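You operate a simulated robot arm through the tools that you are given. There is no shell and no other tool. Be economical: measure what you need, move in short steps, check, and stop when the job is done.

You are at the controls of a simulated robot arm. One attempt, no reset.

JOB
Load cup 452, shut the analyser, switch it on and run one test.

The check looks at the end state, three seconds after you hand in, the way a careful person would. Anything else that was tipped, shoved, dropped, spilled or broken makes it a failure.

ROBOT AND FRAMES
A 6-joint arm with a two-finger gripper on a trunk, on a base that drives. Base frame: it is fixed to the floor where the robot stands at the start and does not move with it; the origin is under the middle of the robot, x ahead of it, y to its left, z up. Readings come in m, degrees, newtons and seconds.
With the tool pointing down near the work surface it reaches from about 0.42 to 0.84 m from the robot's upright axis, wherever it stands. Its first joint turns from -166.0 to 166.0 degrees. Places, roughly: analyser lid [0.9, 0.1, 1.1]; analyser well [0.7, 0, 1]; key switch [0.4, 0.2, 0.9]; mode dial [0.4, 0.1, 0.9]; trim knob [0.4, 0, 0.9]. Payload 1.66 kg.
Tool frame: the origin (TCP) lies between the finger pads and is the grasp point; the fingertips stand 0.016 m ahead of it; z points along the fingers, y is the line along which they close. Largest opening 0.111 m; the body of the gripper starts 0.104 m behind the TCP.
Orientation is told as [roll, pitch, yaw] about the base's x, y, z axes, in that order, counted from this pose: with the fingers straight down and closing along the base's y, the tool's x points along the base's -x, its y along +y and its z along -z.

CONTROLS
- The arm moves only by the tool drive_tool. Its argument "rows" is a list of rows, each an object (a shift or turn left out is 0, a gripper value left out holds the last) with "turn": the turn, a rotation vector about the tool's x, y, z in units of 60 degrees (1.0 is 60 degrees), a list of three; "xyz": the shift along the tool's x, y, z in units of 200 mm (1.0 is 200 mm), a list of three; "jaw": the closure in counts, from 0 (fully open) to 255 (shut). In form: [{"turn": [rx, ry, rz], "xyz": [x, y, z], "jaw": jaw}, ...]. A call has 1 to 12 rows; each row is the pose to reach, as a shift and turn from the pose commanded when the call began, along the tool's axes at that moment. A call with a number of a shift or a turn outside -1 to 1 is refused whole. Each row takes 0.2 s and may step no farther than 0.05 m and 8.6 degrees from the row before; otherwise, or with a gripper value out of range, the whole call is refused. A pose out of reach is approached as far as the arm can. The call stops where the force on the tool passes 50 N (or 10 N more than at its start, if that is more) or the arm is blocked; 0.2 s more then pass. The fingers move at their own pace and stop on an object; they squeeze with about 31 N. The grip force told is the motor's: it shows also when the fingers shut on nothing. Time passes only in rows, and 0.2 s behind the last, so rows that repeat a pose let the fingers close. The reply holds the time, the measured pose of the TCP, the force on the tool along the base axes, the opening and the grip force, in the units named above and with some noise, with the torque about the TCP (base axes, N m) and any sound that the robot's microphone picked up.
- Cameras (640 x 400 px; columns grow to the right, rows downward): "scene" is now at [0.0615, 0.1572, 1.6417]; the picture's right is [-0.38, -0.93, 0.00], its down [-0.55, 0.22, -0.80] and it looks along [0.74, -0.30, -0.60] (base axes); focal length 214 px, centre (320, 200). "wrist" rides on the gripper at [0.07, 0.014, -0.143] in the tool frame; the picture's right is [-0.19, 0.98, 0.00], its down [-0.87, -0.17, -0.47] and it looks along [-0.46, -0.09, 0.88] (tool axes); focal length 230 px, centre (320, 200). There is no depth. A picture from a camera that has moved, and an enlarged one, comes with that camera's place and axes in the base frame and with its lens.
- get_image(camera): a new picture of that camera. No time passes.
- lift_body(by): slides the trunk up (or, below 0, down) by that many m; the arm and the scene camera ride with it, the base frame stays. It gives what a move gives, with no picture.
- steer(legs): drives the robot by 1 to 6 legs, each [ahead, left, turn to the left] in m, m and degrees, along the robot's own axes; the way and the turn of a leg run together, so that a leg with both is an arc; at most 1.5 m and 180 degrees a leg. The arm and the cameras ride along, it lands a little off, and it stops where it bumps. It gives what a move gives.
- turn_head(pan, tilt): turns the head with the scene camera to pan (to the left, within 120 degrees either way) and tilt (down, from -29 to 69), counted from straight ahead of the robot. It gives what a move gives.
- enlarge(camera, box): a new picture of the part [left, top, right, bottom] of that camera's present view, enlarged. No time passes.
- hand_in(): hands the job in; it is judged then, once.

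Work in short steps. Places have to be worked out from the pictures, the camera data and where the tool is seen: move nearer, look again, correct. Check each grasp and each placing, and mend what went wrong. You have 120 turns and 82 pictures in all, those below and enlarged ones among them. Open the gripper and draw the arm clear of the work before you hand the job in, unless the task says otherwise; then end with one line.

The tools are called after ">>>" by a JSON object that holds its "name" and its "arguments". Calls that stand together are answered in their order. drive_tool: Moves the arm, as the interface text tells. Its arguments: {"type":"object","properties":{"rows":{"type":"array","items":{"type":"object","properties":{"turn":{"type":"array","items":{"type":"number"}},"xyz":{"type":"array","items":{"type":"number"}},"jaw":{"type":"number"}}}}},"required":["rows"]} The other tools are called the same way: lift_body (by) slides the trunk up or down; steer (legs) drives the base; turn_head (pan, tilt) turns the head that bears the scene camera; get_image (camera) takes a picture; enlarge (camera, box) takes an enlarged picture of a part of a camera's view; hand_in () hands the job in.

At the start:

```text
t: 0.0
tool_pos: [0.4129, -0.1027, 1.5235]
tcp_rot: [0.0, 0.0, 0.0]
contact_force: [-0.4, -0.9, 0.4]
torque: [0.01, -0.01, -0.01]
width: 0.1111
grasp_force: 0.1
trunk travel left (down, up): [-0.225, 0.365]
robot x, y, heading: [0.0015, -0.0018, 0.2]
head pan, tilt: [-22.0, 36.7]
```

scene: 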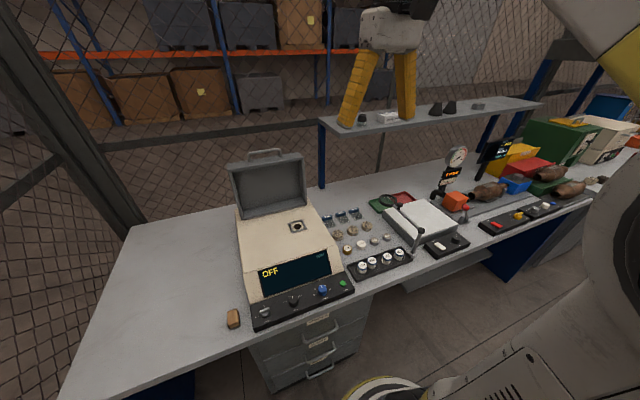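
wrist: 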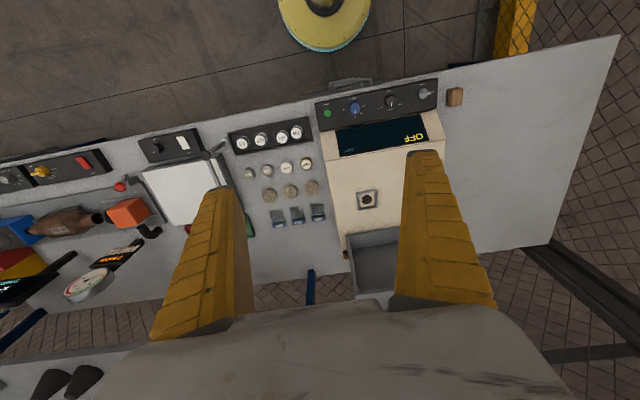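

The pictures show the analyser (lid open, display OFF), a control panel ahead of it, and cups in a rack to the right. I enlarge both areas to read labels.

>>> {"name": "enlarge", "arguments": {"camera": "scene", "box": [220, 240, 420, 340]}}

>>> {"name": "enlarge", "arguments": {"camera": "wrist", "box": [220, 70, 470, 230]}}

>>> {"name": "enlarge", "arguments": {"camera": "scene", "box": [310, 190, 430, 280]}}

```text
3.20 times, centred on (320, 290) of scene
camera zoom: at [0.0615, 0.1572, 1.6417], right [-0.38, -0.93, 0.0], down [-0.55, 0.22, -0.8], along [0.74, -0.3, -0.6], focal length 686 px, centre (320, -88)
```

zoom: 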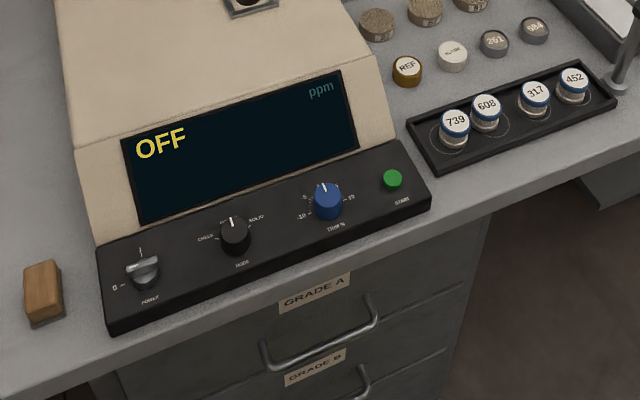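

```text
2.50 times, centred on (345, 150) of wrist
camera zoom: at [0.3423, -0.0896, 1.6675], right [0.19, 0.98, 0.0], down [0.87, -0.17, 0.47], along [0.46, -0.09, -0.88], focal length 575 px, centre (258, 325)
```

zoom: 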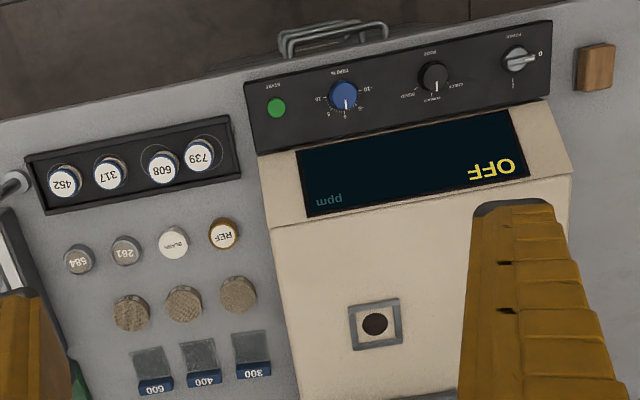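

```text
4.44 times, centred on (370, 235) of scene
camera zoom: at [0.0615, 0.1572, 1.6417], right [-0.38, -0.93, 0.0], down [-0.55, 0.22, -0.8], along [0.74, -0.3, -0.6], focal length 953 px, centre (98, 44)
```

zoom: 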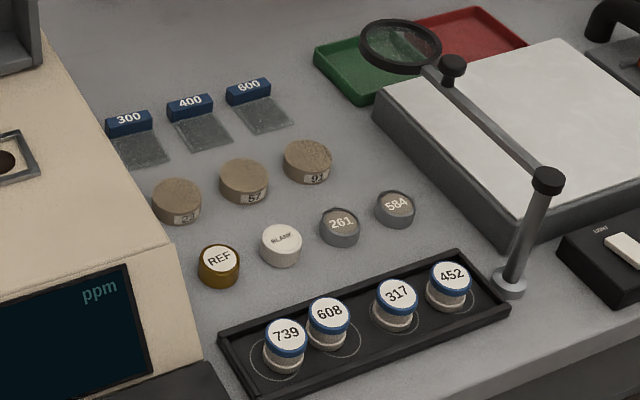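

By triangulation cup 452's top is at about (0.470,-0.360,0.953) and the well at (0.716,-0.003,1.003). I zoom in on the dial legend, the well and the cup.

>>> {"name": "enlarge", "arguments": {"camera": "wrist", "box": [370, 84, 434, 124]}}

>>> {"name": "enlarge", "arguments": {"camera": "scene", "box": [340, 236, 420, 286]}}

>>> {"name": "enlarge", "arguments": {"camera": "scene", "box": [220, 140, 350, 240]}}

>>> {"name": "enlarge", "arguments": {"camera": "scene", "box": [240, 272, 360, 330]}}

```text
10.00 times, centred on (402, 104) of wrist
camera zoom: at [0.3423, -0.0896, 1.6675], right [0.19, 0.98, 0.0], down [0.87, -0.17, 0.47], along [0.46, -0.09, -0.88], focal length 2301 px, centre (-500, 1160)
```

zoom: 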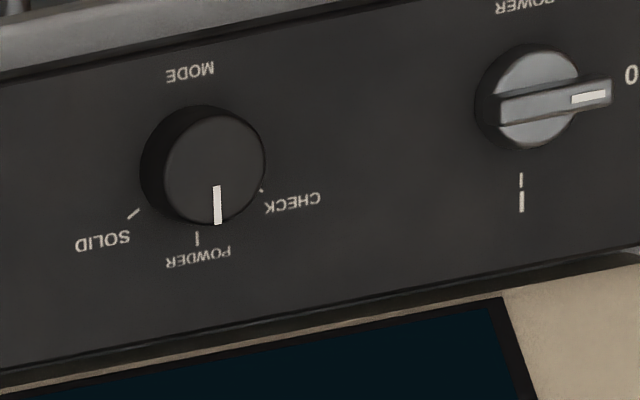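

```text
8.00 times, centred on (380, 261) of scene
camera zoom: at [0.0615, 0.1572, 1.6417], right [-0.38, -0.93, 0.0], down [-0.55, 0.22, -0.8], along [0.74, -0.3, -0.6], focal length 1716 px, centre (-160, -288)
```

zoom: 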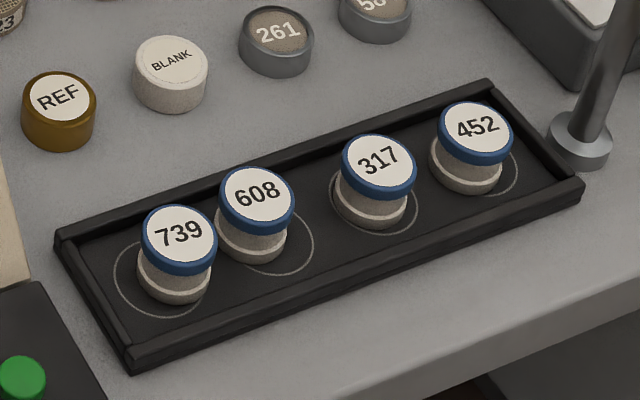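

```text
4.00 times, centred on (285, 190) of scene
camera zoom: at [0.0615, 0.1572, 1.6417], right [-0.38, -0.93, 0.0], down [-0.55, 0.22, -0.8], along [0.74, -0.3, -0.6], focal length 858 px, centre (460, 240)
```

zoom: 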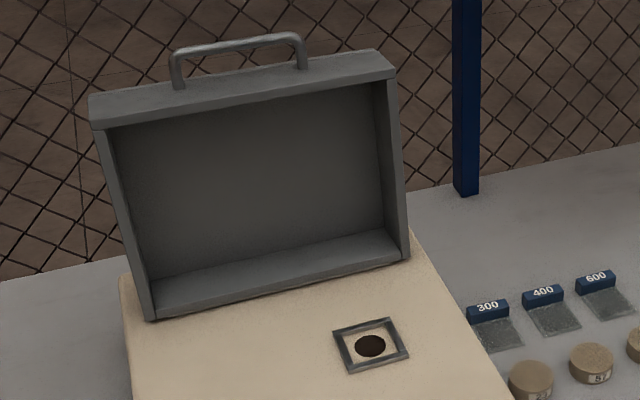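

```text
5.33 times, centred on (300, 301) of scene
camera zoom: at [0.0615, 0.1572, 1.6417], right [-0.38, -0.93, 0.0], down [-0.55, 0.22, -0.8], along [0.74, -0.3, -0.6], focal length 1144 px, centre (427, -339)
```

zoom: 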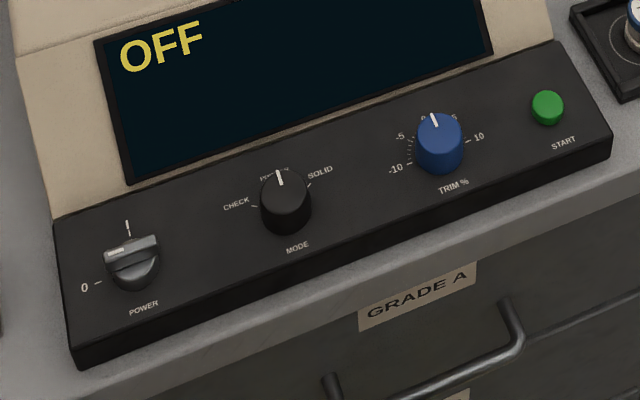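

Mode is already at POWDER (cups hold powder) and trim looks like 0, so only the power key needs turning. I move toward above cup 452, yawing -90° so the fingers close along x (clear of neighbour 317 and the lens post).

>>> {"name": "drive_tool", "arguments": {"rows": [{"xyz": [-0.02, -0.08, 0.1], "turn": [0, 0, 0.125], "jaw": 0}, {"xyz": [-0.04, -0.16, 0.2], "turn": [0, 0, 0.25]}, {"xyz": [-0.06, -0.24, 0.3], "turn": [0, 0, 0.375]}, {"xyz": [-0.07, -0.32, 0.4], "turn": [0, 0, 0.5]}, {"xyz": [-0.09, -0.4, 0.5], "turn": [0, 0, 0.625]}, {"xyz": [-0.11, -0.48, 0.6], "turn": [0, 0, 0.75]}, {"xyz": [-0.13, -0.56, 0.7], "turn": [0, 0, 0.875]}, {"xyz": [-0.14, -0.64, 0.8], "turn": [0, 0, 1.0]}]}}

```text
t: 1.8
tool_pos: [0.4405, -0.2317, 1.3653]
tcp_rot: [0.0, 0.0, -60.0]
contact_force: [-0.6, -0.1, -0.3]
torque: [-0.01, 0.04, 0.03]
width: 0.1111
grasp_force: 0.0
trunk travel left (down, up): [-0.225, 0.365]
robot x, y, heading: [-0.0031, -0.0004, -0.1]
head pan, tilt: [-22.0, 36.7]
```

Arrived on course at yaw -60°. I continue to above cup 452 at z≈1.175 with the last 30° of yaw.

>>> {"name": "drive_tool", "arguments": {"rows": [{"xyz": [-0.105, -0.032, 0.158], "turn": [0, 0, 0.083]}, {"xyz": [-0.21, -0.064, 0.317], "turn": [0, 0, 0.167]}, {"xyz": [-0.315, -0.096, 0.475], "turn": [0, 0, 0.25]}, {"xyz": [-0.42, -0.128, 0.633], "turn": [0, 0, 0.333]}, {"xyz": [-0.525, -0.16, 0.792], "turn": [0, 0, 0.417]}, {"xyz": [-0.629, -0.193, 0.95], "turn": [0, 0, 0.5]}]}}

>>> {"name": "get_image", "arguments": {"camera": "wrist"}}

>>> {"name": "get_image", "arguments": {"camera": "scene"}}

```text
t: 3.2
tool_pos: [0.4707, -0.3611, 1.1727]
tcp_rot: [0.0, 0.0, -90.1]
contact_force: [-0.8, 0.0, -0.7]
torque: [0.04, 0.02, -0.02]
width: 0.111
grasp_force: 0.0
trunk travel left (down, up): [-0.225, 0.365]
robot x, y, heading: [0.0002, 0.0, 0.2]
head pan, tilt: [-22.0, 36.7]
```

```text
72 pictures are left
camera wrist: at [0.4835, -0.291, 1.3155], right [0.98, -0.19, 0.0], down [-0.17, -0.87, 0.47], along [-0.09, -0.46, -0.88], focal length 230 px, centre (320, 200)
```

wrist: 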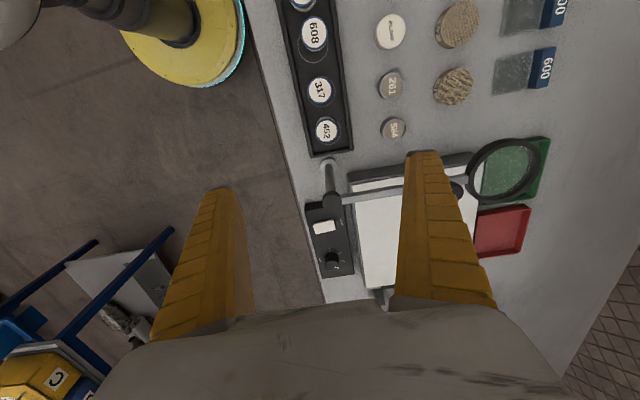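

```text
71 pictures are left
camera scene: at [0.062, 0.1564, 1.6418], right [-0.38, -0.93, 0.0], down [-0.55, 0.22, -0.8], along [0.74, -0.3, -0.6], focal length 214 px, centre (320, 200)
```

scene: 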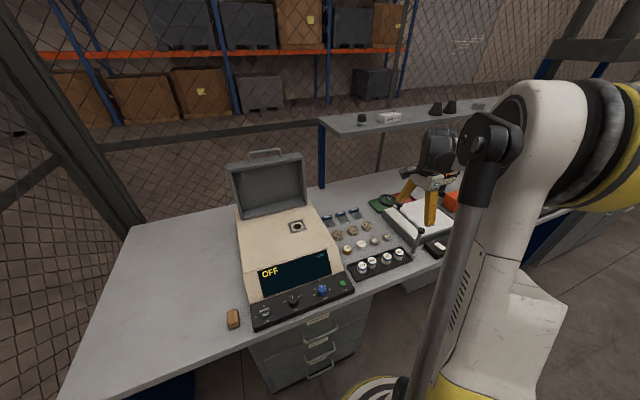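

The wrist view puts cup 452 about under the TCP, with the lens post ~7 cm away in -y. I zoom to refine the centre and the tray walls.

>>> {"name": "enlarge", "arguments": {"camera": "wrist", "box": [272, 65, 400, 145]}}

>>> {"name": "enlarge", "arguments": {"camera": "scene", "box": [370, 230, 450, 280]}}

```text
5.00 times, centred on (336, 105) of wrist
camera zoom: at [0.4835, -0.291, 1.3155], right [0.98, -0.19, 0.0], down [-0.17, -0.87, 0.47], along [-0.09, -0.46, -0.88], focal length 1150 px, centre (240, 675)
```

zoom: 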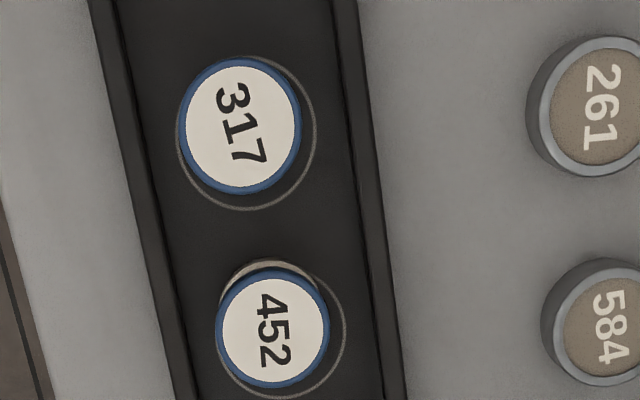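

```text
8.00 times, centred on (410, 255) of scene
camera zoom: at [0.062, 0.1564, 1.6418], right [-0.38, -0.93, 0.0], down [-0.55, 0.22, -0.8], along [0.74, -0.3, -0.6], focal length 1716 px, centre (-400, -240)
```

zoom: 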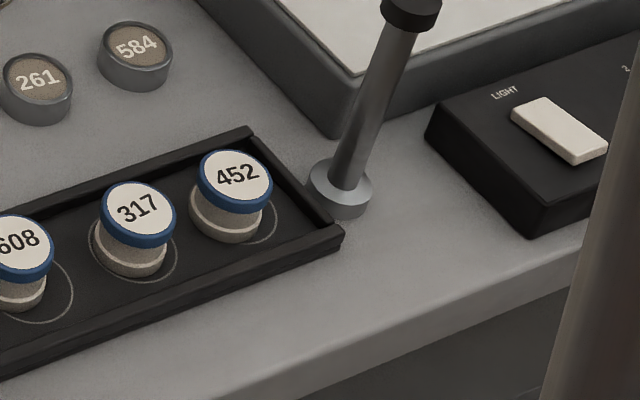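

Refined: cup top centre (0.479,-0.3666,0.938), Ø≈37 mm, height ≈28 mm, tray wall top ≈0.921. I descend to z≈0.983 with the jaw partly closed (~60 mm) and look again.

>>> {"name": "drive_tool", "arguments": {"rows": [{"xyz": [-0.027, 0.041, 0.2], "jaw": 117}, {"xyz": [-0.027, 0.041, 0.4]}, {"xyz": [-0.027, 0.041, 0.6]}, {"xyz": [-0.027, 0.041, 0.8]}, {"xyz": [-0.027, 0.041, 0.95]}, {"xyz": [-0.027, 0.041, 0.95]}]}}

>>> {"name": "get_image", "arguments": {"camera": "wrist"}}

>>> {"name": "enlarge", "arguments": {"camera": "scene", "box": [350, 210, 446, 270]}}

```text
t: 4.6
tool_pos: [0.4777, -0.3626, 0.9835]
tcp_rot: [0.1, 0.0, -90.0]
contact_force: [-0.1, -0.2, -0.1]
torque: [-0.03, 0.02, 0.01]
width: 0.0621
grasp_force: 1.4
trunk travel left (down, up): [-0.225, 0.365]
robot x, y, heading: [0.0006, -0.0015, -0.1]
head pan, tilt: [-22.0, 36.7]
```

```text
68 pictures are left
camera wrist: at [0.4911, -0.2927, 1.1264], right [0.98, -0.19, 0.0], down [-0.17, -0.87, 0.47], along [-0.09, -0.46, -0.88], focal length 230 px, centre (320, 200)
```

wrist: 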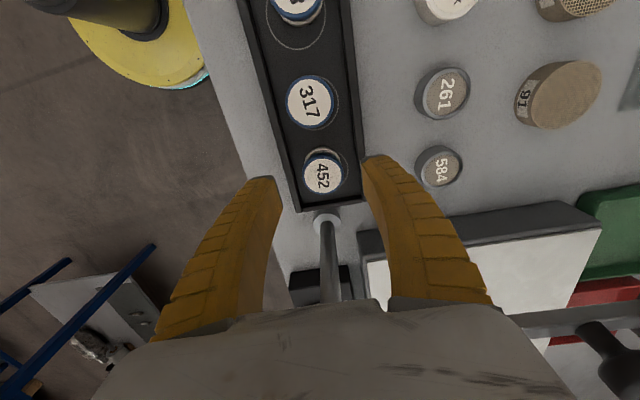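

```text
6.67 times, centred on (398, 240) of scene
camera zoom: at [0.0613, 0.1573, 1.6418], right [-0.38, -0.93, 0.0], down [-0.55, 0.22, -0.8], along [0.74, -0.3, -0.6], focal length 1430 px, centre (-200, -67)
```

zoom: 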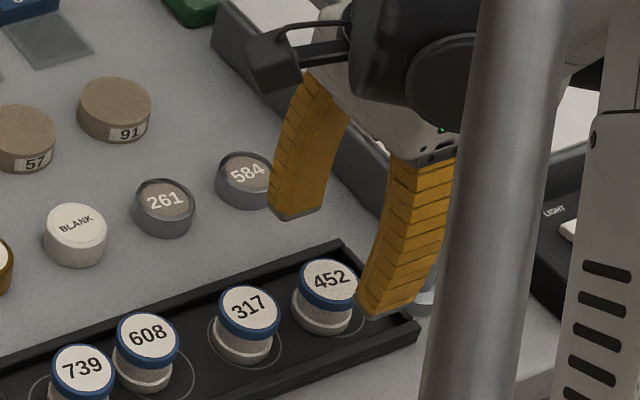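

The cup is 2 mm in +x and 4 mm in -y of the TCP. I correct, narrow the jaw to ~50 mm and descend to z≈0.942 before closing.

>>> {"name": "drive_tool", "arguments": {"rows": [{"xyz": [-0.018, 0.012, 0.0], "jaw": 140}, {"xyz": [-0.018, 0.012, 0.0]}, {"xyz": [-0.018, 0.012, 0.1]}, {"xyz": [-0.018, 0.012, 0.16]}, {"xyz": [-0.018, 0.012, 0.207]}]}}

>>> {"name": "get_image", "arguments": {"camera": "wrist"}}

>>> {"name": "enlarge", "arguments": {"camera": "scene", "box": [350, 210, 446, 270]}}

```text
t: 5.8
tool_pos: [0.4803, -0.3661, 0.942]
tcp_rot: [0.0, 0.0, -90.1]
contact_force: [0.7, -0.7, -0.2]
torque: [-0.04, 0.0, -0.04]
width: 0.0524
grasp_force: 1.7
trunk travel left (down, up): [-0.225, 0.365]
robot x, y, heading: [-0.0015, -0.0032, -0.1]
head pan, tilt: [-22.0, 36.7]
```

```text
66 pictures are left
camera wrist: at [0.4944, -0.2977, 1.0852], right [0.98, -0.19, 0.0], down [-0.17, -0.87, 0.47], along [-0.09, -0.46, -0.88], focal length 230 px, centre (320, 200)
```

wrist: 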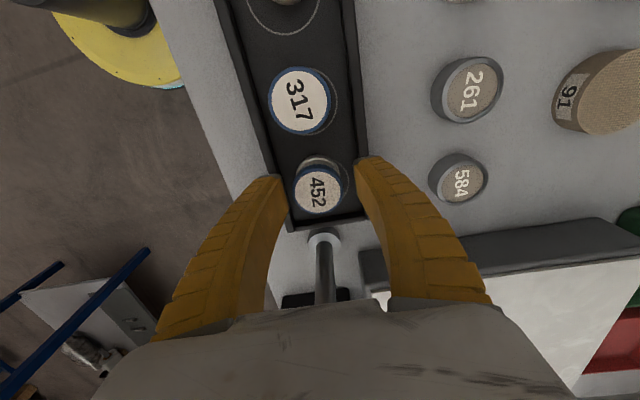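

```text
6.67 times, centred on (398, 240) of scene
camera zoom: at [0.0616, 0.1571, 1.6417], right [-0.38, -0.93, 0.0], down [-0.55, 0.22, -0.8], along [0.74, -0.3, -0.6], focal length 1430 px, centre (-200, -67)
```

zoom: 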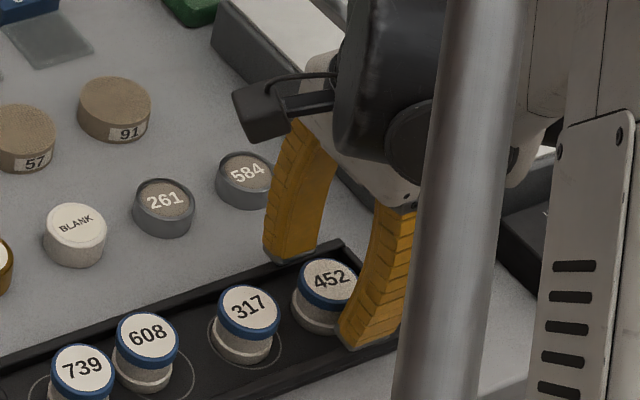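

The cup lies centred between the fingers. I close.

>>> {"name": "drive_tool", "arguments": {"rows": [{"jaw": 180}, {"jaw": 255}, {"jaw": 255}, {"jaw": 255}]}}

>>> {"name": "get_image", "arguments": {"camera": "wrist"}}

```text
t: 6.8
tool_pos: [0.4813, -0.368, 0.9417]
tcp_rot: [0.0, -0.1, -90.0]
contact_force: [0.6, -0.2, 2.1]
torque: [-0.03, 0.02, -0.03]
width: 0.0307
grasp_force: 31.0
trunk travel left (down, up): [-0.225, 0.365]
robot x, y, heading: [0.002, 0.0002, -0.1]
head pan, tilt: [-22.0, 36.7]
```

```text
64 pictures are left
camera wrist: at [0.4942, -0.2976, 1.0855], right [0.98, -0.19, 0.0], down [-0.17, -0.87, 0.47], along [-0.09, -0.46, -0.88], focal length 230 px, centre (320, 200)
```

wrist: 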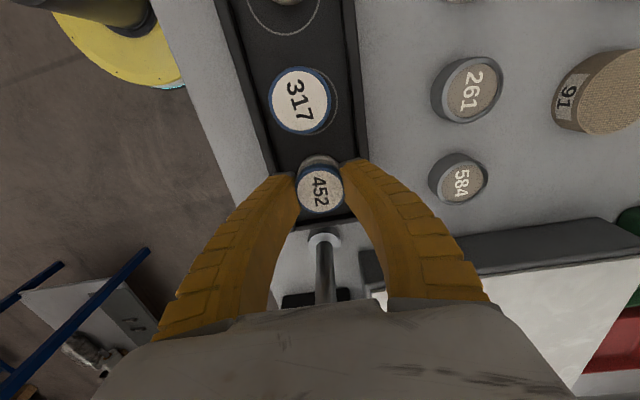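

Cup held (31 mm, 31 N). I lift straight up 0.16 m.

>>> {"name": "drive_tool", "arguments": {"rows": [{"xyz": [0, 0, -0.06]}, {"xyz": [0, 0, -0.15]}, {"xyz": [0, 0, -0.3]}, {"xyz": [0, 0, -0.5]}, {"xyz": [0, 0, -0.7]}, {"xyz": [0, 0, -0.9]}]}}

>>> {"name": "enlarge", "arguments": {"camera": "scene", "box": [330, 150, 490, 290]}}

```text
t: 8.2
tool_pos: [0.4796, -0.3639, 1.1247]
tcp_rot: [0.0, 0.0, -90.0]
contact_force: [0.3, -0.5, -0.6]
torque: [-0.03, -0.01, 0.02]
width: 0.0297
grasp_force: 30.9
trunk travel left (down, up): [-0.225, 0.365]
robot x, y, heading: [-0.0008, 0.0031, 0.1]
head pan, tilt: [-22.0, 36.7]
```

```text
2.86 times, centred on (410, 220) of scene
camera zoom: at [0.061, 0.1575, 1.6417], right [-0.38, -0.93, 0.0], down [-0.55, 0.22, -0.8], along [0.74, -0.3, -0.6], focal length 613 px, centre (63, 143)
```

zoom: 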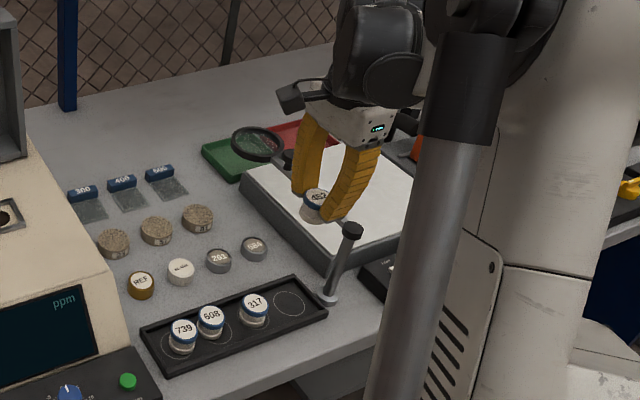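

Cup 452 is out of the tray, the rest undisturbed. I carry it at z≈1.12 toward the well at about (0.714,-0.005).

>>> {"name": "drive_tool", "arguments": {"rows": [{"xyz": [0.15, 0.1, 0]}, {"xyz": [0.3, 0.2, 0]}, {"xyz": [0.45, 0.3, 0]}, {"xyz": [0.6, 0.39, 0]}, {"xyz": [0.75, 0.49, 0]}, {"xyz": [0.9, 0.585, 0]}]}}

>>> {"name": "drive_tool", "arguments": {"rows": [{"xyz": [0.15, 0.1, 0]}, {"xyz": [0.3, 0.2, 0]}, {"xyz": [0.45, 0.3, 0]}, {"xyz": [0.6, 0.39, 0]}, {"xyz": [0.75, 0.49, 0]}, {"xyz": [0.87, 0.57, 0]}]}}

>>> {"name": "get_image", "arguments": {"camera": "wrist"}}

>>> {"name": "enlarge", "arguments": {"camera": "scene", "box": [220, 140, 380, 240]}}

```text
t: 9.6
tool_pos: [0.5983, -0.1873, 1.1239]
tcp_rot: [0.0, 0.0, -89.9]
contact_force: [0.1, 0.5, -0.9]
torque: [0.0, 0.0, 0.0]
width: 0.0289
grasp_force: 31.0
trunk travel left (down, up): [-0.225, 0.365]
robot x, y, heading: [0.001, -0.0019, 0.0]
head pan, tilt: [-22.0, 36.7]
```

```text
t: 11.0
tool_pos: [0.7139, -0.0123, 1.1221]
tcp_rot: [0.0, 0.0, -90.1]
contact_force: [-0.8, -0.5, -1.3]
torque: [-0.03, 0.06, 0.01]
width: 0.0289
grasp_force: 31.3
trunk travel left (down, up): [-0.225, 0.365]
robot x, y, heading: [-0.003, 0.0013, 0.0]
head pan, tilt: [-22.0, 36.7]
```

```text
62 pictures are left
camera wrist: at [0.7267, 0.0567, 1.2648], right [0.98, -0.19, 0.0], down [-0.17, -0.87, 0.47], along [-0.09, -0.46, -0.88], focal length 230 px, centre (320, 200)
```

wrist: 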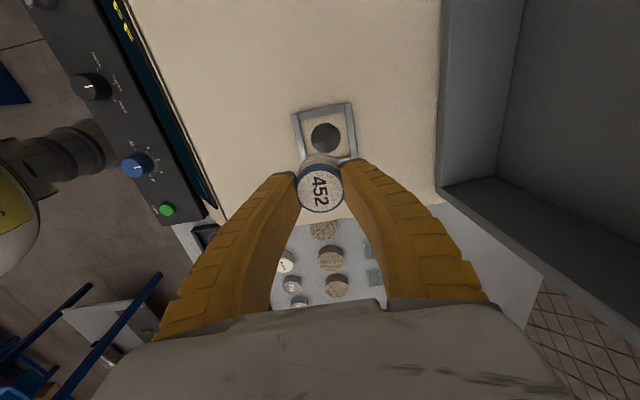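

```text
4.00 times, centred on (300, 190) of scene
camera zoom: at [0.062, 0.1578, 1.6416], right [-0.37, -0.93, 0.0], down [-0.55, 0.22, -0.8], along [0.74, -0.3, -0.6], focal length 858 px, centre (400, 240)
```

zoom: 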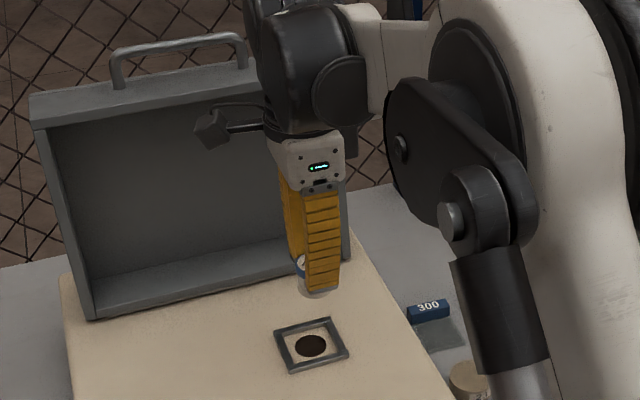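

The well shows below-left of the cup in the wrist view. I enlarge it to get the hole and frame geometry, and compare with the cup's base.

>>> {"name": "enlarge", "arguments": {"camera": "wrist", "box": [264, 90, 392, 220]}}

>>> {"name": "enlarge", "arguments": {"camera": "scene", "box": [280, 190, 344, 236]}}

```text
3.08 times, centred on (328, 155) of wrist
camera zoom: at [0.7267, 0.0567, 1.2648], right [0.98, -0.19, 0.0], down [-0.17, -0.87, 0.47], along [-0.09, -0.46, -0.88], focal length 708 px, centre (295, 338)
```

zoom: 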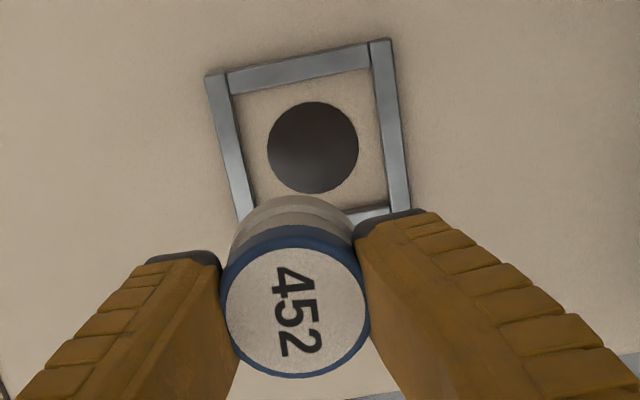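

```text
8.70 times, centred on (312, 213) of scene
camera zoom: at [0.062, 0.1578, 1.6416], right [-0.37, -0.93, 0.0], down [-0.55, 0.22, -0.8], along [0.74, -0.3, -0.6], focal length 1865 px, centre (390, 87)
```

zoom: 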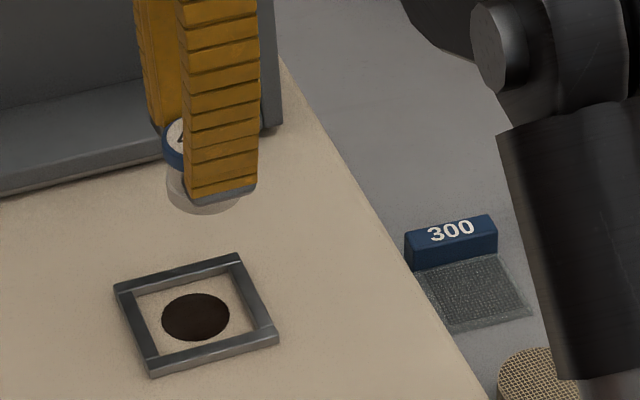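

Hole Ø≈33 mm inside a 53 mm frame, at ~9 mm in +x and +10 mm in +y of the TCP by the wrist camera (scene camera says a bit less in x). I move most of that offset and lower to z≈1.065 for a closer look.

>>> {"name": "drive_tool", "arguments": {"rows": [{"xyz": [0.045, 0.03, 0.0]}, {"xyz": [0.045, 0.03, 0.1]}, {"xyz": [0.045, 0.03, 0.2]}, {"xyz": [0.045, 0.03, 0.285]}]}}

>>> {"name": "enlarge", "arguments": {"camera": "wrist", "box": [240, 90, 400, 220]}}

>>> {"name": "enlarge", "arguments": {"camera": "scene", "box": [280, 190, 344, 236]}}

```text
t: 12.0
tool_pos: [0.7184, -0.0063, 1.0648]
tcp_rot: [0.0, -0.1, -89.9]
contact_force: [-0.1, 0.3, -0.6]
torque: [-0.02, -0.01, -0.01]
width: 0.0286
grasp_force: 30.8
trunk travel left (down, up): [-0.225, 0.365]
robot x, y, heading: [-0.0012, -0.0009, -0.0]
head pan, tilt: [-22.0, 36.7]
```

```text
3.08 times, centred on (320, 155) of wrist
camera zoom: at [0.7321, 0.0638, 1.2075], right [0.98, -0.19, 0.0], down [-0.17, -0.87, 0.47], along [-0.09, -0.46, -0.88], focal length 708 px, centre (320, 338)
```

zoom: 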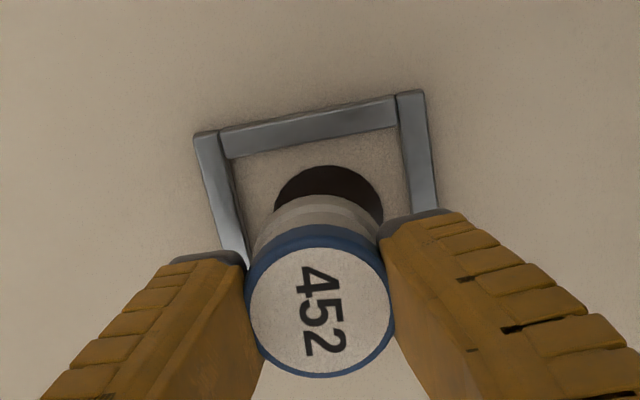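

```text
8.70 times, centred on (312, 213) of scene
camera zoom: at [0.0618, 0.1572, 1.6417], right [-0.38, -0.93, 0.0], down [-0.55, 0.22, -0.8], along [0.74, -0.3, -0.6], focal length 1865 px, centre (390, 87)
```

zoom: 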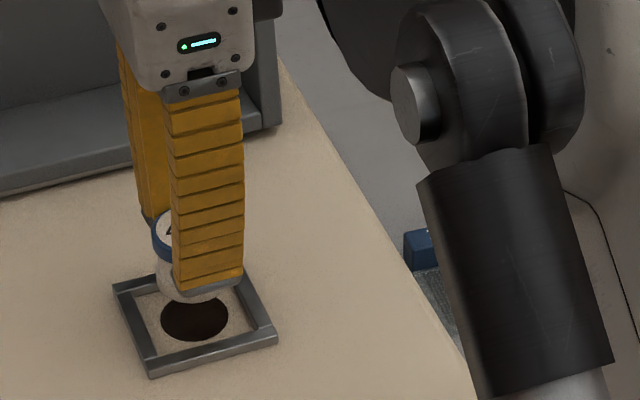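

Closer view: the cup axis is at (0.719,-0.003) and the hole at (0.722,-0.003). I shift 3 mm in +x and lower gently to z≈1.045.

>>> {"name": "drive_tool", "arguments": {"rows": [{"xyz": [0.0, 0.015, 0.0]}, {"xyz": [0.0, 0.015, 0.03]}, {"xyz": [0.0, 0.015, 0.06]}, {"xyz": [0.0, 0.015, 0.09]}]}}

>>> {"name": "enlarge", "arguments": {"camera": "wrist", "box": [240, 90, 400, 220]}}

>>> {"name": "enlarge", "arguments": {"camera": "scene", "box": [280, 190, 344, 236]}}

```text
t: 13.0
tool_pos: [0.7208, -0.006, 1.0482]
tcp_rot: [0.1, 0.0, -90.0]
contact_force: [-0.7, -0.1, -0.3]
torque: [0.03, -0.03, -0.01]
width: 0.0284
grasp_force: 31.6
trunk travel left (down, up): [-0.225, 0.365]
robot x, y, heading: [0.0027, -0.0027, -0.1]
head pan, tilt: [-22.0, 36.7]
```

```text
3.08 times, centred on (320, 155) of wrist
camera zoom: at [0.7339, 0.0639, 1.191], right [0.98, -0.19, 0.0], down [-0.17, -0.87, 0.47], along [-0.09, -0.46, -0.88], focal length 708 px, centre (320, 338)
```

zoom: 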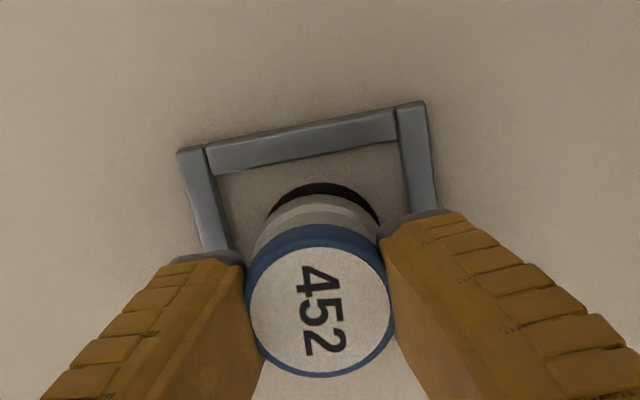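

```text
8.70 times, centred on (312, 213) of scene
camera zoom: at [0.0616, 0.1572, 1.6417], right [-0.38, -0.93, 0.0], down [-0.55, 0.22, -0.8], along [0.74, -0.3, -0.6], focal length 1865 px, centre (390, 87)
```

zoom: 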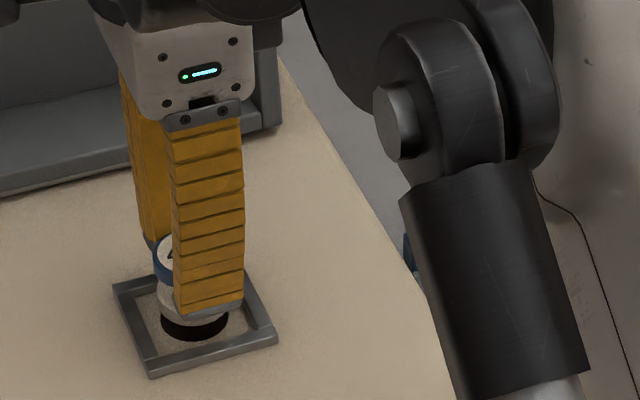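

Cup base is just above the hole, well centred. I lower a few millimetres at a time to find contact.

>>> {"name": "drive_tool", "arguments": {"rows": [{"xyz": [0, 0.003, 0.012]}, {"xyz": [0, 0.005, 0.024]}, {"xyz": [0, 0.005, 0.036]}, {"xyz": [0, 0.005, 0.036]}]}}

>>> {"name": "enlarge", "arguments": {"camera": "wrist", "box": [240, 90, 400, 220]}}

>>> {"name": "enlarge", "arguments": {"camera": "scene", "box": [280, 190, 344, 236]}}

```text
t: 14.0
tool_pos: [0.7216, -0.0042, 1.0412]
tcp_rot: [0.0, 0.1, -90.0]
contact_force: [-0.5, 0.4, -0.2]
torque: [-0.01, -0.02, 0.0]
width: 0.0282
grasp_force: 31.3
trunk travel left (down, up): [-0.225, 0.365]
robot x, y, heading: [-0.001, 0.0018, -0.1]
head pan, tilt: [-22.0, 36.7]
```

```text
3.08 times, centred on (320, 155) of wrist
camera zoom: at [0.7353, 0.0654, 1.1843], right [0.98, -0.19, 0.0], down [-0.17, -0.87, 0.47], along [-0.09, -0.46, -0.88], focal length 708 px, centre (320, 338)
```

zoom: 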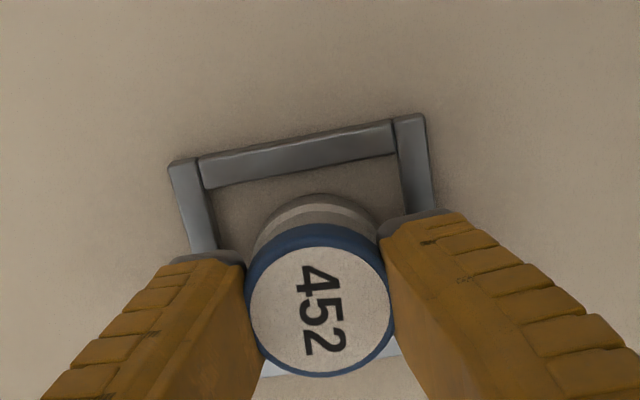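

```text
8.70 times, centred on (312, 213) of scene
camera zoom: at [0.0615, 0.1572, 1.6417], right [-0.38, -0.93, 0.0], down [-0.55, 0.22, -0.8], along [0.74, -0.3, -0.6], focal length 1865 px, centre (390, 87)
```

zoom: 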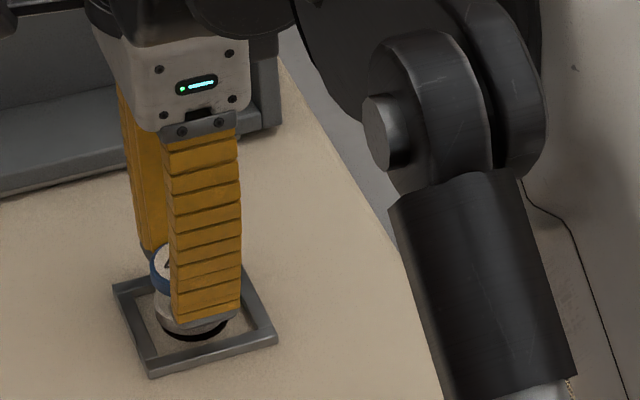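

Still no contact and alignment looks right in both views. I lower further in small steps.

>>> {"name": "drive_tool", "arguments": {"rows": [{"xyz": [0, 0, 0.01]}, {"xyz": [0, 0, 0.02]}, {"xyz": [0, 0, 0.03]}, {"xyz": [0, 0, 0.03]}]}}

>>> {"name": "enlarge", "arguments": {"camera": "scene", "box": [280, 190, 344, 236]}}

```text
t: 15.0
tool_pos: [0.7203, -0.0055, 1.0356]
tcp_rot: [0.1, 0.1, -90.1]
contact_force: [7.1, 1.8, 22.1]
torque: [-0.06, -0.18, -0.01]
width: 0.029
grasp_force: 30.8
trunk travel left (down, up): [-0.225, 0.365]
robot x, y, heading: [0.0015, -0.0007, 0.2]
head pan, tilt: [-22.0, 36.7]
```

```text
8.70 times, centred on (312, 213) of scene
camera zoom: at [0.0601, 0.1574, 1.6419], right [-0.38, -0.93, 0.0], down [-0.55, 0.22, -0.8], along [0.74, -0.3, -0.6], focal length 1865 px, centre (390, 87)
```

zoom: 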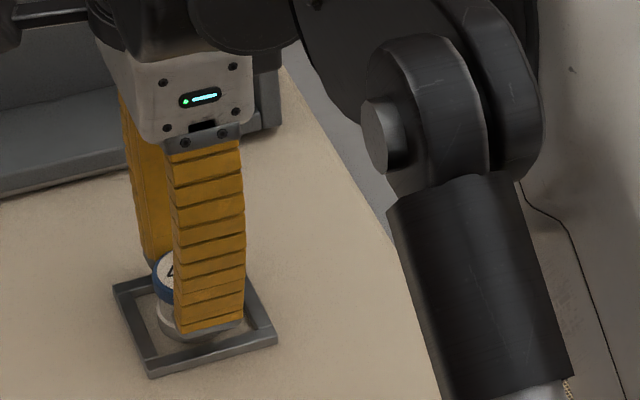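

Contact: 22 N with the cup base on the plate at the expected height. I ease up 1 mm, open just a little (~40 mm), and then look before withdrawing.

>>> {"name": "drive_tool", "arguments": {"rows": [{"xyz": [0, 0, -0.006]}, {"xyz": [0, 0, -0.006], "jaw": 165}, {"xyz": [0, 0, -0.006]}, {"xyz": [0, 0, -0.006]}]}}

>>> {"name": "enlarge", "arguments": {"camera": "wrist", "box": [240, 90, 400, 220]}}

```text
t: 16.0
tool_pos: [0.7204, -0.0049, 1.0351]
tcp_rot: [0.0, 0.0, -90.0]
contact_force: [0.2, -0.3, 0.8]
torque: [-0.01, 0.01, 0.01]
width: 0.0419
grasp_force: 1.7
trunk travel left (down, up): [-0.225, 0.365]
robot x, y, heading: [-0.0019, -0.003, 0.1]
head pan, tilt: [-22.0, 36.7]
```

```text
3.08 times, centred on (320, 155) of wrist
camera zoom: at [0.734, 0.0654, 1.1785], right [0.98, -0.19, 0.0], down [-0.17, -0.87, 0.47], along [-0.09, -0.46, -0.88], focal length 708 px, centre (320, 338)
```

zoom: 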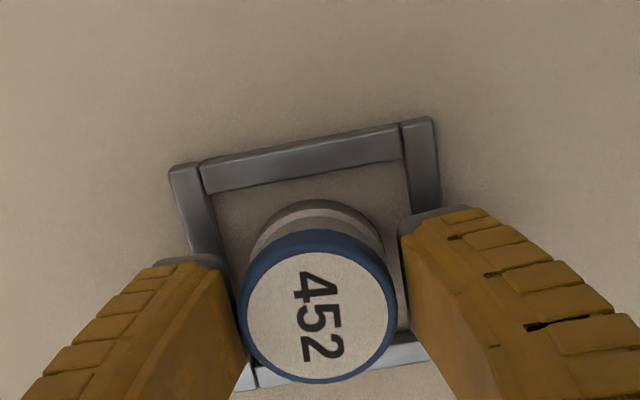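

The cup is released, sitting upright in the frame. I withdraw straight up and inspect the seating.

>>> {"name": "drive_tool", "arguments": {"rows": [{"xyz": [0, 0, -0.05]}, {"xyz": [0, 0, -0.15]}, {"xyz": [0, 0, -0.3]}, {"xyz": [0, 0, -0.45]}, {"xyz": [0, 0, -0.6]}]}}

>>> {"name": "enlarge", "arguments": {"camera": "wrist", "box": [256, 80, 384, 180]}}

>>> {"name": "enlarge", "arguments": {"camera": "scene", "box": [280, 190, 344, 236]}}

```text
t: 17.2
tool_pos: [0.7212, -0.0041, 1.157]
tcp_rot: [0.0, -0.1, -90.0]
contact_force: [0.6, -0.7, 0.4]
torque: [0.01, 0.0, -0.03]
width: 0.0416
grasp_force: 1.8
trunk travel left (down, up): [-0.225, 0.365]
robot x, y, heading: [-0.0043, -0.0014, -0.1]
head pan, tilt: [-22.0, 36.7]
```

```text
4.00 times, centred on (320, 130) of wrist
camera zoom: at [0.7351, 0.0659, 1.2989], right [0.98, -0.19, 0.0], down [-0.17, -0.87, 0.47], along [-0.09, -0.46, -0.88], focal length 920 px, centre (320, 480)
```

zoom: 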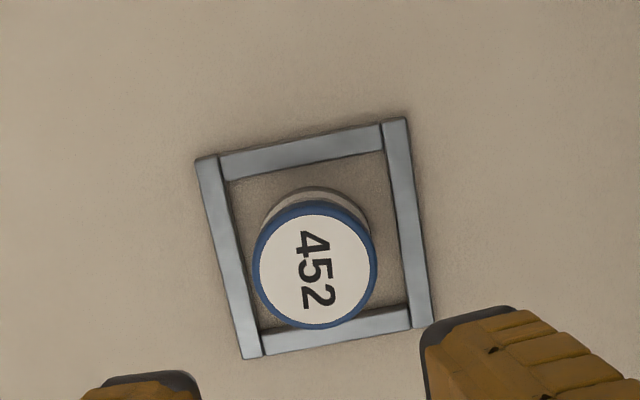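

```text
8.70 times, centred on (312, 213) of scene
camera zoom: at [0.061, 0.1572, 1.6418], right [-0.38, -0.93, 0.0], down [-0.55, 0.22, -0.8], along [0.74, -0.3, -0.6], focal length 1865 px, centre (390, 87)
```

zoom: 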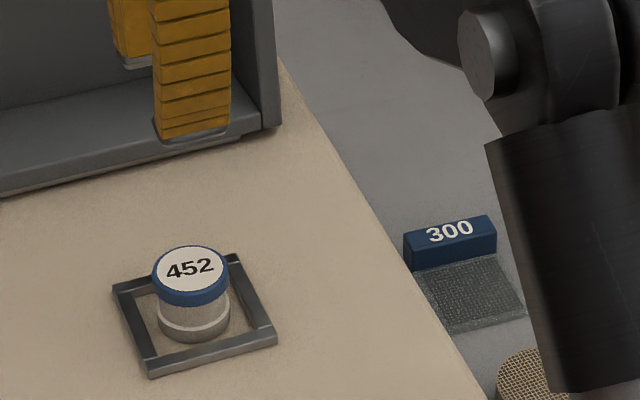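

The cup is seated upright over the window, inside the frame. Next is the lid: from the pictures its hinge edge is about (0.844, z 1.005), its handle bar about (0.91, 0.06, 1.284). I rise and tilt the tool 30° forward to view the handle.

>>> {"name": "drive_tool", "arguments": {"rows": [{"xyz": [0.05, -0.05, -0.15]}, {"xyz": [0.1, -0.1, -0.35]}, {"xyz": [0.15, -0.1, -0.55]}, {"xyz": [0.2, -0.1, -0.75], "turn": [-0.1, 0, 0]}, {"xyz": [0.25, -0.1, -0.9], "turn": [-0.2, 0, 0]}, {"xyz": [0.3, -0.1, -1.0], "turn": [-0.3, 0, 0], "jaw": 117}, {"xyz": [0.32, -0.1, -1.0], "turn": [-0.4, 0, 0]}, {"xyz": [0.32, -0.1, -1.0], "turn": [-0.5, 0, 0]}]}}

>>> {"name": "get_image", "arguments": {"camera": "wrist"}}

>>> {"name": "get_image", "arguments": {"camera": "scene"}}

```text
t: 19.0
tool_pos: [0.6996, 0.0592, 1.3563]
tcp_rot: [30.2, 0.0, -89.9]
contact_force: [0.3, -0.2, -0.4]
torque: [-0.02, -0.01, -0.03]
width: 0.062
grasp_force: 1.3
trunk travel left (down, up): [-0.225, 0.365]
robot x, y, heading: [0.0015, 0.0008, -0.1]
head pan, tilt: [-22.0, 36.7]
```

```text
48 pictures are left
camera wrist: at [0.6402, 0.1287, 1.487], right [0.85, -0.19, 0.49], down [-0.38, -0.87, 0.32], along [0.36, -0.46, -0.81], focal length 230 px, centre (320, 200)
```

wrist: 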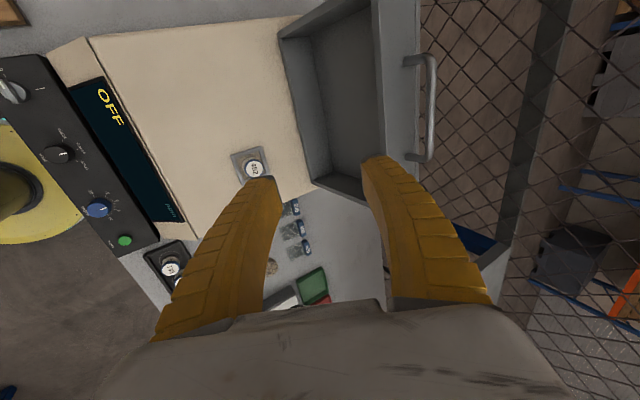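

```text
47 pictures are left
camera scene: at [0.0608, 0.1571, 1.6418], right [-0.38, -0.93, 0.0], down [-0.55, 0.22, -0.8], along [0.74, -0.3, -0.6], focal length 214 px, centre (320, 200)
```

scene: 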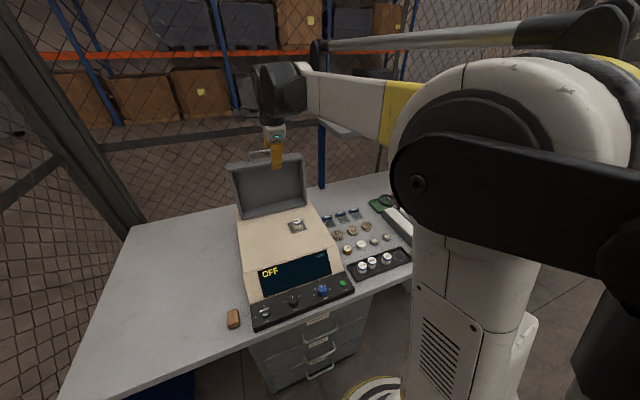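

Handle bar triangulates to x≈0.914, z≈1.282. I zoom for its ends and thickness.

>>> {"name": "enlarge", "arguments": {"camera": "wrist", "box": [350, 20, 478, 190]}}

```text
2.35 times, centred on (414, 105) of wrist
camera zoom: at [0.6402, 0.1287, 1.487], right [0.85, -0.19, 0.49], down [-0.38, -0.87, 0.32], along [0.36, -0.46, -0.81], focal length 541 px, centre (99, 424)
```

zoom: 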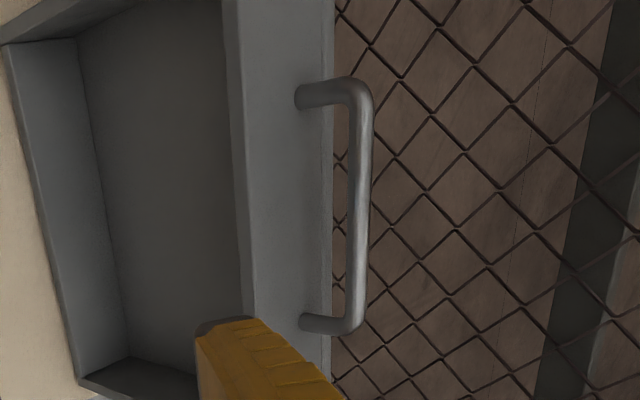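

Bar: y from 0.00 to 0.126, Ø≈13 mm, centre (0.914,0.063,1.281). I move to a standoff 8 cm back along the tilted tool axis.

>>> {"name": "drive_tool", "arguments": {"rows": [{"xyz": [0.0, 0.15, 0.09]}, {"xyz": [0.01, 0.3, 0.18]}, {"xyz": [0.01, 0.45, 0.275]}, {"xyz": [0.02, 0.6, 0.37]}, {"xyz": [0.02, 0.74, 0.457]}]}}

>>> {"name": "get_image", "arguments": {"camera": "wrist"}}

>>> {"name": "enlarge", "arguments": {"camera": "scene", "box": [220, 100, 348, 200]}}

```text
t: 20.2
tool_pos: [0.8758, 0.0624, 1.3488]
tcp_rot: [29.8, 0.0, -90.1]
contact_force: [0.8, 0.2, 0.1]
torque: [0.03, 0.02, 0.04]
width: 0.0618
grasp_force: 2.0
trunk travel left (down, up): [-0.225, 0.365]
robot x, y, heading: [0.0012, -0.0004, -0.0]
head pan, tilt: [-22.0, 36.7]
```

```text
45 pictures are left
camera wrist: at [0.8164, 0.1325, 1.4791], right [0.85, -0.19, 0.49], down [-0.38, -0.87, 0.33], along [0.36, -0.46, -0.81], focal length 230 px, centre (320, 200)
```

wrist: 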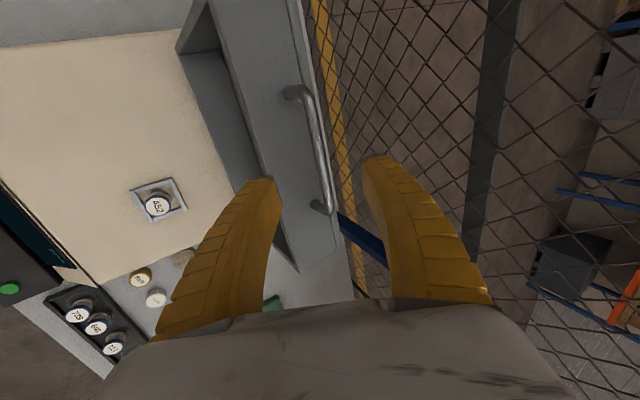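

```text
4.00 times, centred on (284, 150) of scene
camera zoom: at [0.0634, 0.1573, 1.6415], right [-0.37, -0.93, 0.0], down [-0.55, 0.22, -0.8], along [0.74, -0.3, -0.6], focal length 858 px, centre (464, 400)
```

zoom: 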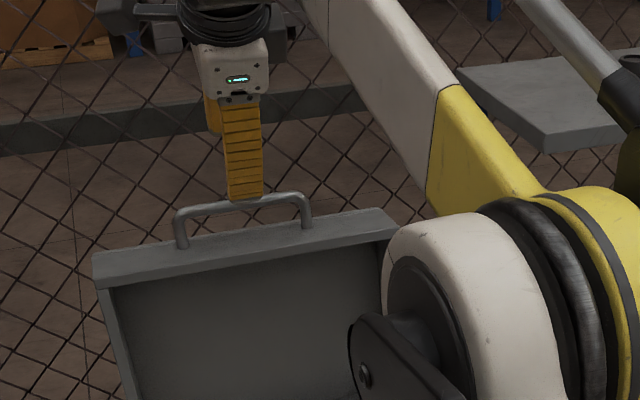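

Alignment confirmed (bar seen at x≈0.912, z≈1.281 along the approach axis). I advance 78 mm onto the handle.

>>> {"name": "drive_tool", "arguments": {"rows": [{"xyz": [0.0, -0.005, 0.13]}, {"xyz": [0.0, -0.005, 0.26]}, {"xyz": [0.0, -0.005, 0.39]}, {"xyz": [0.0, -0.005, 0.39]}]}}

>>> {"name": "get_image", "arguments": {"camera": "wrist"}}

>>> {"name": "enlarge", "arguments": {"camera": "scene", "box": [240, 110, 320, 172]}}

```text
t: 21.2
tool_pos: [0.9125, 0.0615, 1.2847]
tcp_rot: [29.9, -0.1, -90.1]
contact_force: [-0.6, 1.0, 0.3]
torque: [-0.01, 0.0, 0.02]
width: 0.0619
grasp_force: 1.5
trunk travel left (down, up): [-0.225, 0.365]
robot x, y, heading: [0.0019, -0.0003, 0.0]
head pan, tilt: [-22.0, 36.7]
```

```text
43 pictures are left
camera wrist: at [0.8525, 0.1299, 1.4141], right [0.85, -0.19, 0.49], down [-0.38, -0.87, 0.32], along [0.36, -0.46, -0.81], focal length 230 px, centre (320, 200)
```

wrist: 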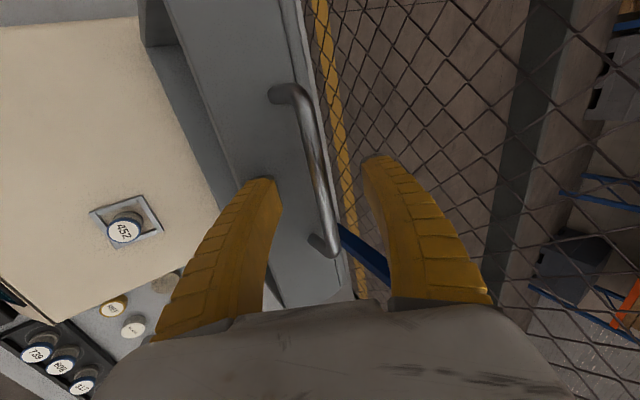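

```text
6.45 times, centred on (280, 141) of scene
camera zoom: at [0.0611, 0.1572, 1.6418], right [-0.38, -0.93, 0.0], down [-0.55, 0.22, -0.8], along [0.74, -0.3, -0.6], focal length 1384 px, centre (578, 581)
```

zoom: 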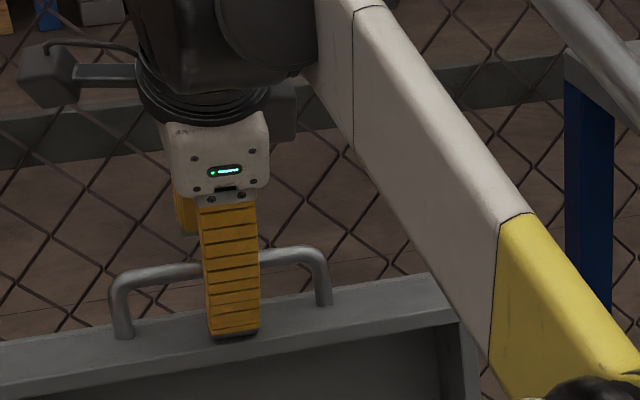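

The bar is between the fingers. I close on it.

>>> {"name": "drive_tool", "arguments": {"rows": [{"jaw": 180}, {"jaw": 255}, {"jaw": 255}, {"jaw": 255}]}}

>>> {"name": "get_image", "arguments": {"camera": "wrist"}}

```text
t: 22.2
tool_pos: [0.9117, 0.0596, 1.2848]
tcp_rot: [30.1, 0.0, -90.0]
contact_force: [5.4, 0.7, 18.0]
torque: [0.07, -0.14, 0.0]
width: 0.006
grasp_force: 34.3
trunk travel left (down, up): [-0.225, 0.365]
robot x, y, heading: [0.0014, -0.003, -0.2]
head pan, tilt: [-22.0, 36.7]
```

```text
41 pictures are left
camera wrist: at [0.8516, 0.1298, 1.4155], right [0.85, -0.19, 0.49], down [-0.38, -0.87, 0.32], along [0.37, -0.46, -0.81], focal length 230 px, centre (320, 200)
```

wrist: 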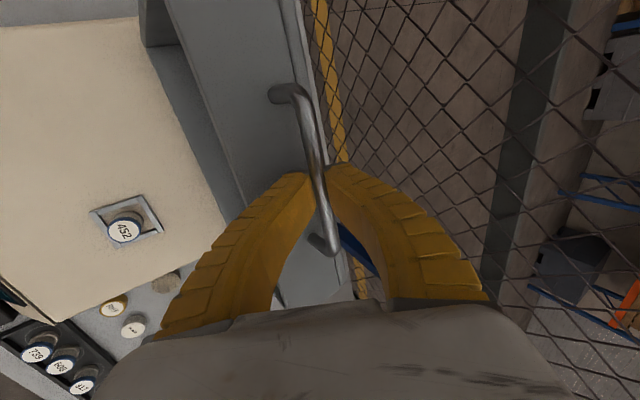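

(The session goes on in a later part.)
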